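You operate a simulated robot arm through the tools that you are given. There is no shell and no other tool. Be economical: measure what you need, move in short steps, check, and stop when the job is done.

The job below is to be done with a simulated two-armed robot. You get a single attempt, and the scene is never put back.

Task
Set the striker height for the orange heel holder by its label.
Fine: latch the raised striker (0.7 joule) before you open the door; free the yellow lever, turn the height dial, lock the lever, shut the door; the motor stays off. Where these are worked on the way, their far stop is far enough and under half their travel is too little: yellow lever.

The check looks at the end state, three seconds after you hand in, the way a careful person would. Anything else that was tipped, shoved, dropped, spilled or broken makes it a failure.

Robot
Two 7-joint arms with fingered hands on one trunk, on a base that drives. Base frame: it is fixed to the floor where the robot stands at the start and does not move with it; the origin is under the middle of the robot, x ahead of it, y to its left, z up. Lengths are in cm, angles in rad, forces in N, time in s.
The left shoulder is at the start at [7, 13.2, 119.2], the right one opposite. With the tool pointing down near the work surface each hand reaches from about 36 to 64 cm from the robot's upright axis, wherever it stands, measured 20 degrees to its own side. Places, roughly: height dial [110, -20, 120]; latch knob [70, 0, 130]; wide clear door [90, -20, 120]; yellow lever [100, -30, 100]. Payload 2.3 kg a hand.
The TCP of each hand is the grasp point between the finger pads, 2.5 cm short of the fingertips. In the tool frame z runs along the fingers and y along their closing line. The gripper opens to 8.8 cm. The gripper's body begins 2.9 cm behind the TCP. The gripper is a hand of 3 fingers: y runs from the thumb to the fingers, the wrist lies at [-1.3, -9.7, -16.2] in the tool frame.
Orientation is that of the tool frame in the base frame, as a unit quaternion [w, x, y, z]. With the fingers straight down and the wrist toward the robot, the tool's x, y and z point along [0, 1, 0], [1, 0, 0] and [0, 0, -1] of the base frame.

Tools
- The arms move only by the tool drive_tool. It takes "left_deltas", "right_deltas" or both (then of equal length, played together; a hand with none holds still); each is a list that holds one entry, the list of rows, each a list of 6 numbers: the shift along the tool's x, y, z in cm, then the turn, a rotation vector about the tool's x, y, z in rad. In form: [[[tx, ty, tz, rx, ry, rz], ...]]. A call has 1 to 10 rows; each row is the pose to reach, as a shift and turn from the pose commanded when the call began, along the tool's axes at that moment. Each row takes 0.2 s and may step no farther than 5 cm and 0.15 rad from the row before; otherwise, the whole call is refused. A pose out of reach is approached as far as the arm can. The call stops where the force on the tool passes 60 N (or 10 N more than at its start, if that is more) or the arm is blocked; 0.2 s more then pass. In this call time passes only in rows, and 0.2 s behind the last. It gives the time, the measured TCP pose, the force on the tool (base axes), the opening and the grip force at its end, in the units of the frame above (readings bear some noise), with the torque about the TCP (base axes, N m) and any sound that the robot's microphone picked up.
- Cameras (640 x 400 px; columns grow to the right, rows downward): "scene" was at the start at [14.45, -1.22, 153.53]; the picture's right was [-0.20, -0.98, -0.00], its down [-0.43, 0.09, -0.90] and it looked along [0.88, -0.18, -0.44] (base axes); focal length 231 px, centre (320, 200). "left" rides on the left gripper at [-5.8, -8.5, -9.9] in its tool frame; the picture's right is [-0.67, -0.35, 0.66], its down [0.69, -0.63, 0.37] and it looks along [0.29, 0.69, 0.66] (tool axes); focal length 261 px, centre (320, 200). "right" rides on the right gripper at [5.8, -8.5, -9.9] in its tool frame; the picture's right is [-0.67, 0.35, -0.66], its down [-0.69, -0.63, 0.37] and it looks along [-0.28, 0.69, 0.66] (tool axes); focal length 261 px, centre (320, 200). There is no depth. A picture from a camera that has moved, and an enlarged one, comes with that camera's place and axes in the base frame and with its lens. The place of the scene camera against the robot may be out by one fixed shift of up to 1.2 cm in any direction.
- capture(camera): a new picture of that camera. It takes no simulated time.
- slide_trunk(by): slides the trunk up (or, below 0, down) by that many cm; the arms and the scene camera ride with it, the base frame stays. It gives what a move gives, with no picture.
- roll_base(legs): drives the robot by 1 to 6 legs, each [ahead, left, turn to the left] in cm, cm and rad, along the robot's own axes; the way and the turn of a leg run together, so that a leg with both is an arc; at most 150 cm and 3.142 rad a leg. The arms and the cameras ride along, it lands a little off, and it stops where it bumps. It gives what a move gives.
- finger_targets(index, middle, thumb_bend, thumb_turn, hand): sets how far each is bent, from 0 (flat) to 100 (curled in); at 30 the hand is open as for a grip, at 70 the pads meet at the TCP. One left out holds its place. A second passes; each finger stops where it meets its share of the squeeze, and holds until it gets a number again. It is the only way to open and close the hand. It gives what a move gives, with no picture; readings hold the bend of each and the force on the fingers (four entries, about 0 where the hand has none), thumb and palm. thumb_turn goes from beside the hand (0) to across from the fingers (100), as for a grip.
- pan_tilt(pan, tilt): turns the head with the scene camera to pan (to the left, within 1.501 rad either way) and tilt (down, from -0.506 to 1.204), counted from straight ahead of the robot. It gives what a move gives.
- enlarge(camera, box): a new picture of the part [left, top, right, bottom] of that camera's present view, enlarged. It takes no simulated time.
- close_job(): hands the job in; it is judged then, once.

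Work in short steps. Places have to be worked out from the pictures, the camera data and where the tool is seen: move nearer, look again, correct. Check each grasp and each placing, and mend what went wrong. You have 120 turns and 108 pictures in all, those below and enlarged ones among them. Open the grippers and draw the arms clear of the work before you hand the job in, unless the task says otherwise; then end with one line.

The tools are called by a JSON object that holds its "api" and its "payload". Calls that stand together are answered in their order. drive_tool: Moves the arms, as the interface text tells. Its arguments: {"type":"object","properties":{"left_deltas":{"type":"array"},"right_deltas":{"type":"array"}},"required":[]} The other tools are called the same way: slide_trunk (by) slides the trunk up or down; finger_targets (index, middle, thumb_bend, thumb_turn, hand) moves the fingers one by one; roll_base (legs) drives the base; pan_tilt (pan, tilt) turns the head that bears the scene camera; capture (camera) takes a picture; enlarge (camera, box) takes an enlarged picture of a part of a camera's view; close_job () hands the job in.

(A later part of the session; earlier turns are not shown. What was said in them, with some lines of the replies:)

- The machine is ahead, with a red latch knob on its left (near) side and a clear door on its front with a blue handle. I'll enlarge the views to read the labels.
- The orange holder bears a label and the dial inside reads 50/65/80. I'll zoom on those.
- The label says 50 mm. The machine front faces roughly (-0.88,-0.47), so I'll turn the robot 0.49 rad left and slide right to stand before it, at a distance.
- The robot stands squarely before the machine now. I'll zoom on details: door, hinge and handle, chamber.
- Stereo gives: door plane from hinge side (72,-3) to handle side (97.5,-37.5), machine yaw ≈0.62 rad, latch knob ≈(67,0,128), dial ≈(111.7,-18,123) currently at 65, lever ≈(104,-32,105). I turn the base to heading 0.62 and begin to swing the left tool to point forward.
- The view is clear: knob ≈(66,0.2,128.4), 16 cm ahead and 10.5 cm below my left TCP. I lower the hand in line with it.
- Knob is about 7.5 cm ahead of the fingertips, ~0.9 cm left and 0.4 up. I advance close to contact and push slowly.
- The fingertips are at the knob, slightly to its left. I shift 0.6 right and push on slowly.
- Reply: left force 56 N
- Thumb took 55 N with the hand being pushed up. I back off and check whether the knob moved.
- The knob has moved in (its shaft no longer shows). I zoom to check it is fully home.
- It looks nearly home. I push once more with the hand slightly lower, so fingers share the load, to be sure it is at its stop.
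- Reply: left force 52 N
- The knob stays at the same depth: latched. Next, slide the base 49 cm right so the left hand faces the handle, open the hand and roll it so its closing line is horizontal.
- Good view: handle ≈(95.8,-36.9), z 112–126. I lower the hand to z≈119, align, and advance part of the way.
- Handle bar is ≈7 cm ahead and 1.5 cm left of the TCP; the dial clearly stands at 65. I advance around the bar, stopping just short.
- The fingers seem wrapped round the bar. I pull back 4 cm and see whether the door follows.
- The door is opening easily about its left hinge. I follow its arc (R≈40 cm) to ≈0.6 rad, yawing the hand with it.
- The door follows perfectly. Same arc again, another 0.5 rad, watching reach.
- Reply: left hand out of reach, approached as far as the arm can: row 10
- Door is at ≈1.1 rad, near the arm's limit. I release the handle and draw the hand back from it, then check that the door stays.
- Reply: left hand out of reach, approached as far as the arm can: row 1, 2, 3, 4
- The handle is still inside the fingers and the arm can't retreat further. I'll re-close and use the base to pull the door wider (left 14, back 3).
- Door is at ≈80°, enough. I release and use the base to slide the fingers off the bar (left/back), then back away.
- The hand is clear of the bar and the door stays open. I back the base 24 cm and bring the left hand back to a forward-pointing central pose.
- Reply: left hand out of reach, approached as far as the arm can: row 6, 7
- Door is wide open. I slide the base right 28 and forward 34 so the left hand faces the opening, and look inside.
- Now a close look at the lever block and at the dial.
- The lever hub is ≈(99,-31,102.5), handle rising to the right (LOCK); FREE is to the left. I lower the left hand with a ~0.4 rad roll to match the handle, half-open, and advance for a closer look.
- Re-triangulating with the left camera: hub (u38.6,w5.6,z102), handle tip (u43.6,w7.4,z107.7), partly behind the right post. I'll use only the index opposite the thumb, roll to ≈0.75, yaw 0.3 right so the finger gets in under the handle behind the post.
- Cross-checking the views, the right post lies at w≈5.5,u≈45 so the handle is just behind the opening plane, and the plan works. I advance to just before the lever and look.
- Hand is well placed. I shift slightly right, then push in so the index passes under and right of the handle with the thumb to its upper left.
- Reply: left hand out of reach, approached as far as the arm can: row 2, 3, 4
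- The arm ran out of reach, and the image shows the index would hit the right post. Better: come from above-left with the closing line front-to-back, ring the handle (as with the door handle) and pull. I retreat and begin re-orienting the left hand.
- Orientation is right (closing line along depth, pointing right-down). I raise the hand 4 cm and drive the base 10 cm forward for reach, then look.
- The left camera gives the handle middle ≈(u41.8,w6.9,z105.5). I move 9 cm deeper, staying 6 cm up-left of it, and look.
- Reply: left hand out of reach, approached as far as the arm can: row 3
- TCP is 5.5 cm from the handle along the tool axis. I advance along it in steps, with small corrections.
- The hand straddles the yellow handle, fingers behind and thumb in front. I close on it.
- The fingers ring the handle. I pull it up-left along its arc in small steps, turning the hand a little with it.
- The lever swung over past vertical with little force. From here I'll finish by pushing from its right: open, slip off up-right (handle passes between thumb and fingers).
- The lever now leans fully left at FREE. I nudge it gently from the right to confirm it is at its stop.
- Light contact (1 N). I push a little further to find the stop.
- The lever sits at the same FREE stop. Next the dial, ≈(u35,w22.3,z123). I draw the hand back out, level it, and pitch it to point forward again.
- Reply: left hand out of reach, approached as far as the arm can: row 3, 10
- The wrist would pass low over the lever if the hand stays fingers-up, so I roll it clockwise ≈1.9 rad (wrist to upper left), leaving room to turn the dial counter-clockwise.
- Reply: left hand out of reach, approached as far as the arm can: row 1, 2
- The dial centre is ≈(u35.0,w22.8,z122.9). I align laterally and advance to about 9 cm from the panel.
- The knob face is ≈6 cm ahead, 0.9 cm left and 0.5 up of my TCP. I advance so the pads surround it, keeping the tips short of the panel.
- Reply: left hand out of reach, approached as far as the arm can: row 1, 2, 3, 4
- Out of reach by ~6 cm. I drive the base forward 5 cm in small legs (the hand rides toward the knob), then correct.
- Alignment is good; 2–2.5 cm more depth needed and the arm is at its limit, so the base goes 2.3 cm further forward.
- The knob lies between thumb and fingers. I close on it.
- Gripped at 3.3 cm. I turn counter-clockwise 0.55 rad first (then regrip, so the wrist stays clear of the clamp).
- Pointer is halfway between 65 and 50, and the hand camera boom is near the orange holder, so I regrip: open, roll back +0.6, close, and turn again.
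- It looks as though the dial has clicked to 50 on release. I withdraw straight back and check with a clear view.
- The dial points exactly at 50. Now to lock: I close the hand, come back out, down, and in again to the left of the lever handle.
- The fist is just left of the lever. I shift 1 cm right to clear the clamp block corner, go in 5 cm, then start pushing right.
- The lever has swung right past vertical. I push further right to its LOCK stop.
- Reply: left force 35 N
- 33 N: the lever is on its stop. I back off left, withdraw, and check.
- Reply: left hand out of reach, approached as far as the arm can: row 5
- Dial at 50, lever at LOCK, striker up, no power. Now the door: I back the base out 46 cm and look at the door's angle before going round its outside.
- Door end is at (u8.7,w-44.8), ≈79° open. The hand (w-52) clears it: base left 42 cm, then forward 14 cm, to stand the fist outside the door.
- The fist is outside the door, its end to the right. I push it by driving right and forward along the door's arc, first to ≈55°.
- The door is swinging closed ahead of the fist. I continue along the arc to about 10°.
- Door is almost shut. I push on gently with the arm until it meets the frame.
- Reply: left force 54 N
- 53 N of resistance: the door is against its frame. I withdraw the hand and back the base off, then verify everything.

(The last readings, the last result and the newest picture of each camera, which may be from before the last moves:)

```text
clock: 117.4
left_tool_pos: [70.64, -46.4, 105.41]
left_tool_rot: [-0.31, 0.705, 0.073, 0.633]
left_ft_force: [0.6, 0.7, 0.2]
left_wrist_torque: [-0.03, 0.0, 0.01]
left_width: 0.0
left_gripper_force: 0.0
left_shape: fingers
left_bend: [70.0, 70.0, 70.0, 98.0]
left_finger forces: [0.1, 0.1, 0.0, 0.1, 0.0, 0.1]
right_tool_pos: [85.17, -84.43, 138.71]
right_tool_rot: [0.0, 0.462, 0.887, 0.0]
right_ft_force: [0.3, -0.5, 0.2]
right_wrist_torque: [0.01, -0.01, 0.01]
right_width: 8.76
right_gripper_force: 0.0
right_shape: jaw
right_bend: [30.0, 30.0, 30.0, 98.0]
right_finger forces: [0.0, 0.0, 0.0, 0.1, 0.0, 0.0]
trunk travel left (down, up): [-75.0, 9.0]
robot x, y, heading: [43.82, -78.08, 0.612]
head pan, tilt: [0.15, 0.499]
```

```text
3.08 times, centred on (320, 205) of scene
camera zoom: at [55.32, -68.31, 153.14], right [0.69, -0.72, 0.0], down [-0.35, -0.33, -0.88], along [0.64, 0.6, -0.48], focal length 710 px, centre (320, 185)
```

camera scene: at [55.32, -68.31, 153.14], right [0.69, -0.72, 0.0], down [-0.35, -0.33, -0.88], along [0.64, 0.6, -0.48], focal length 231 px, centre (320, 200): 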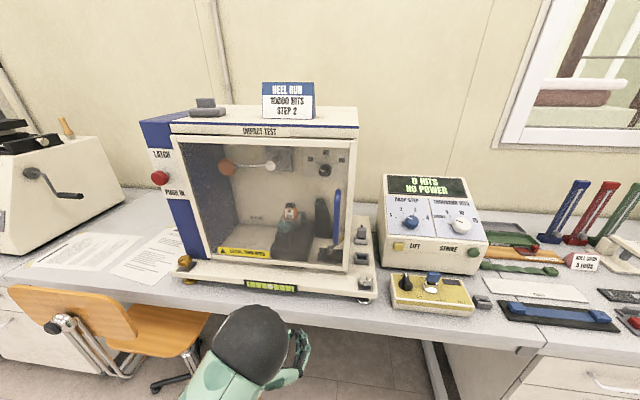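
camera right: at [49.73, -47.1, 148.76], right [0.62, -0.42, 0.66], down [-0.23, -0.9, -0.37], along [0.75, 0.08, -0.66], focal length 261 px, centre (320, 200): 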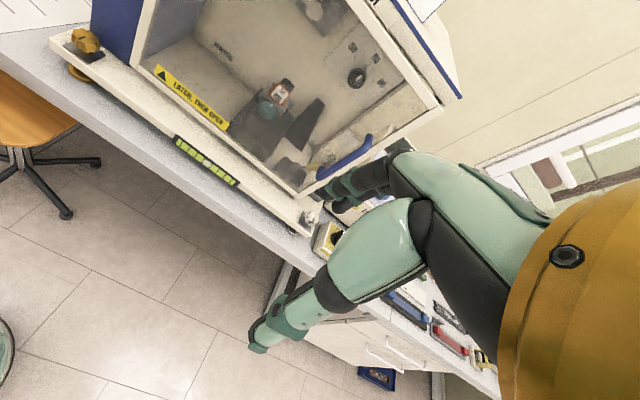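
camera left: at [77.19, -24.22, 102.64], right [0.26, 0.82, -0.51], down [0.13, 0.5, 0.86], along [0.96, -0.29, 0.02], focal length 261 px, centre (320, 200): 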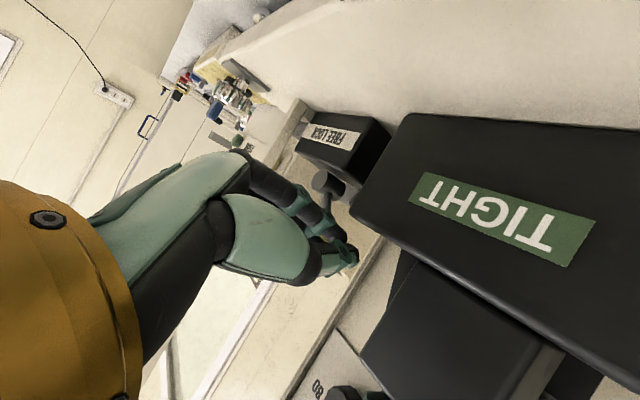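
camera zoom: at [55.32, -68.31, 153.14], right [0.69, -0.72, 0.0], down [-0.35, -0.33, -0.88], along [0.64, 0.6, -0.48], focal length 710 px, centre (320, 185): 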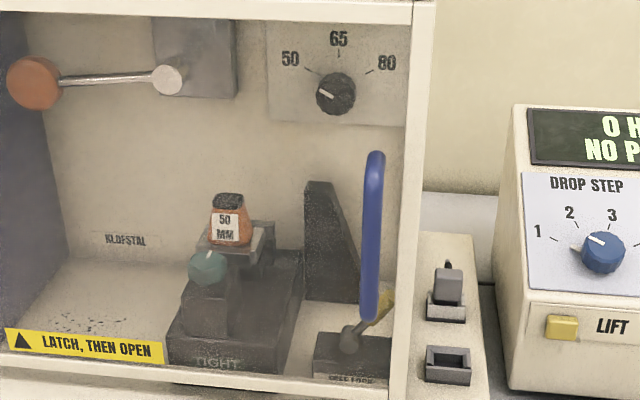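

Dial 50, lever LOCK, door shut, striker up, no power. I check the latch knob once more and open the left hand.

{"api": "enlarge", "payload": {"camera": "scene", "box": [135, 130, 215, 220]}}

{"api": "finger_targets", "payload": {"hand": "left", "index": 30, "middle": 30, "thumb_bend": 30}}

{"api": "roll_base", "payload": {"legs": [[-10, 0, 0]]}}

```text
4.44 times, centred on (175, 175) of scene
camera zoom: at [55.32, -68.31, 153.14], right [0.69, -0.72, 0.0], down [-0.35, -0.33, -0.88], along [0.64, 0.6, -0.48], focal length 1026 px, centre (964, 311)
```

zoom: 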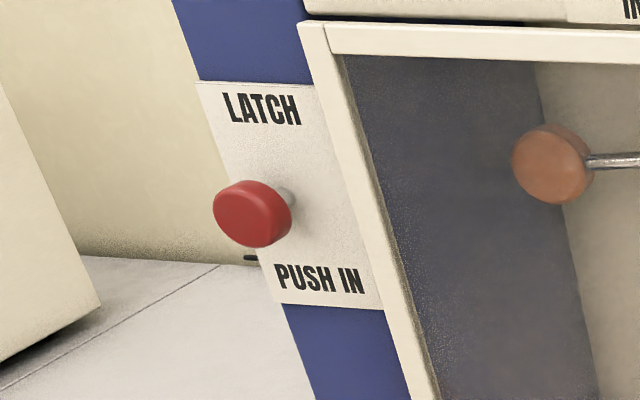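

```text
clock: 118.4
left_tool_pos: [70.76, -46.47, 105.41]
left_tool_rot: [-0.309, 0.705, 0.073, 0.634]
left_ft_force: [-0.3, 0.6, 0.0]
left_wrist_torque: [0.03, 0.03, 0.0]
left_width: 8.41
left_gripper_force: 0.1
left_shape: fingers
left_bend: [30.0, 30.0, 30.0, 98.0]
left_finger forces: [0.0, 0.1, 0.0, 0.0, 0.0, 0.0]
right_tool_pos: [85.24, -84.38, 138.77]
right_tool_rot: [0.0, 0.463, 0.886, -0.001]
right_ft_force: [-0.5, 0.2, 0.4]
right_wrist_torque: [-0.01, -0.04, 0.02]
right_width: 8.76
right_gripper_force: 0.1
right_shape: jaw
right_bend: [30.0, 30.0, 30.0, 98.0]
right_finger forces: [0.0, 0.1, 0.0, 0.0, 0.0, 0.0]
trunk travel left (down, up): [-75.0, 9.0]
robot x, y, heading: [44.34, -78.29, 0.607]
head pan, tilt: [0.15, 0.499]
```

```text
clock: 119.6
left_tool_pos: [62.68, -51.97, 105.22]
left_tool_rot: [-0.309, 0.707, 0.072, 0.632]
left_ft_force: [-0.5, 0.4, 0.4]
left_wrist_torque: [-0.04, 0.0, -0.04]
left_width: 8.42
left_gripper_force: 0.0
left_shape: fingers
left_bend: [30.0, 30.0, 30.0, 98.0]
left_finger forces: [0.1, 0.1, 0.0, 0.1, 0.1, 0.0]
right_tool_pos: [77.37, -89.86, 138.62]
right_tool_rot: [-0.001, 0.462, 0.887, -0.001]
right_ft_force: [0.5, 0.1, 0.1]
right_wrist_torque: [0.0, 0.0, 0.02]
right_width: 8.75
right_gripper_force: 0.0
right_shape: jaw
right_bend: [30.0, 30.0, 30.0, 98.0]
right_finger forces: [0.0, 0.1, 0.1, 0.0, 0.1, 0.0]
trunk travel left (down, up): [-75.0, 9.0]
robot x, y, heading: [35.9, -83.89, 0.61]
head pan, tilt: [0.15, 0.499]
```

The knob stands 2.2 cm further in than at the start. It stopped at the same depth on two separate pushes of over 50 N, so I take it as latched. Both hands are open and clear of the machine, so I hand in.

{"api": "close_job", "payload": {}}

```text
The job is handed in.
```

The striker height is set to 50 mm, matching the orange heel holder's label. The striker was latched before the door was opened; the yellow lever was freed and locked again, the door is shut, and the motor stayed off.
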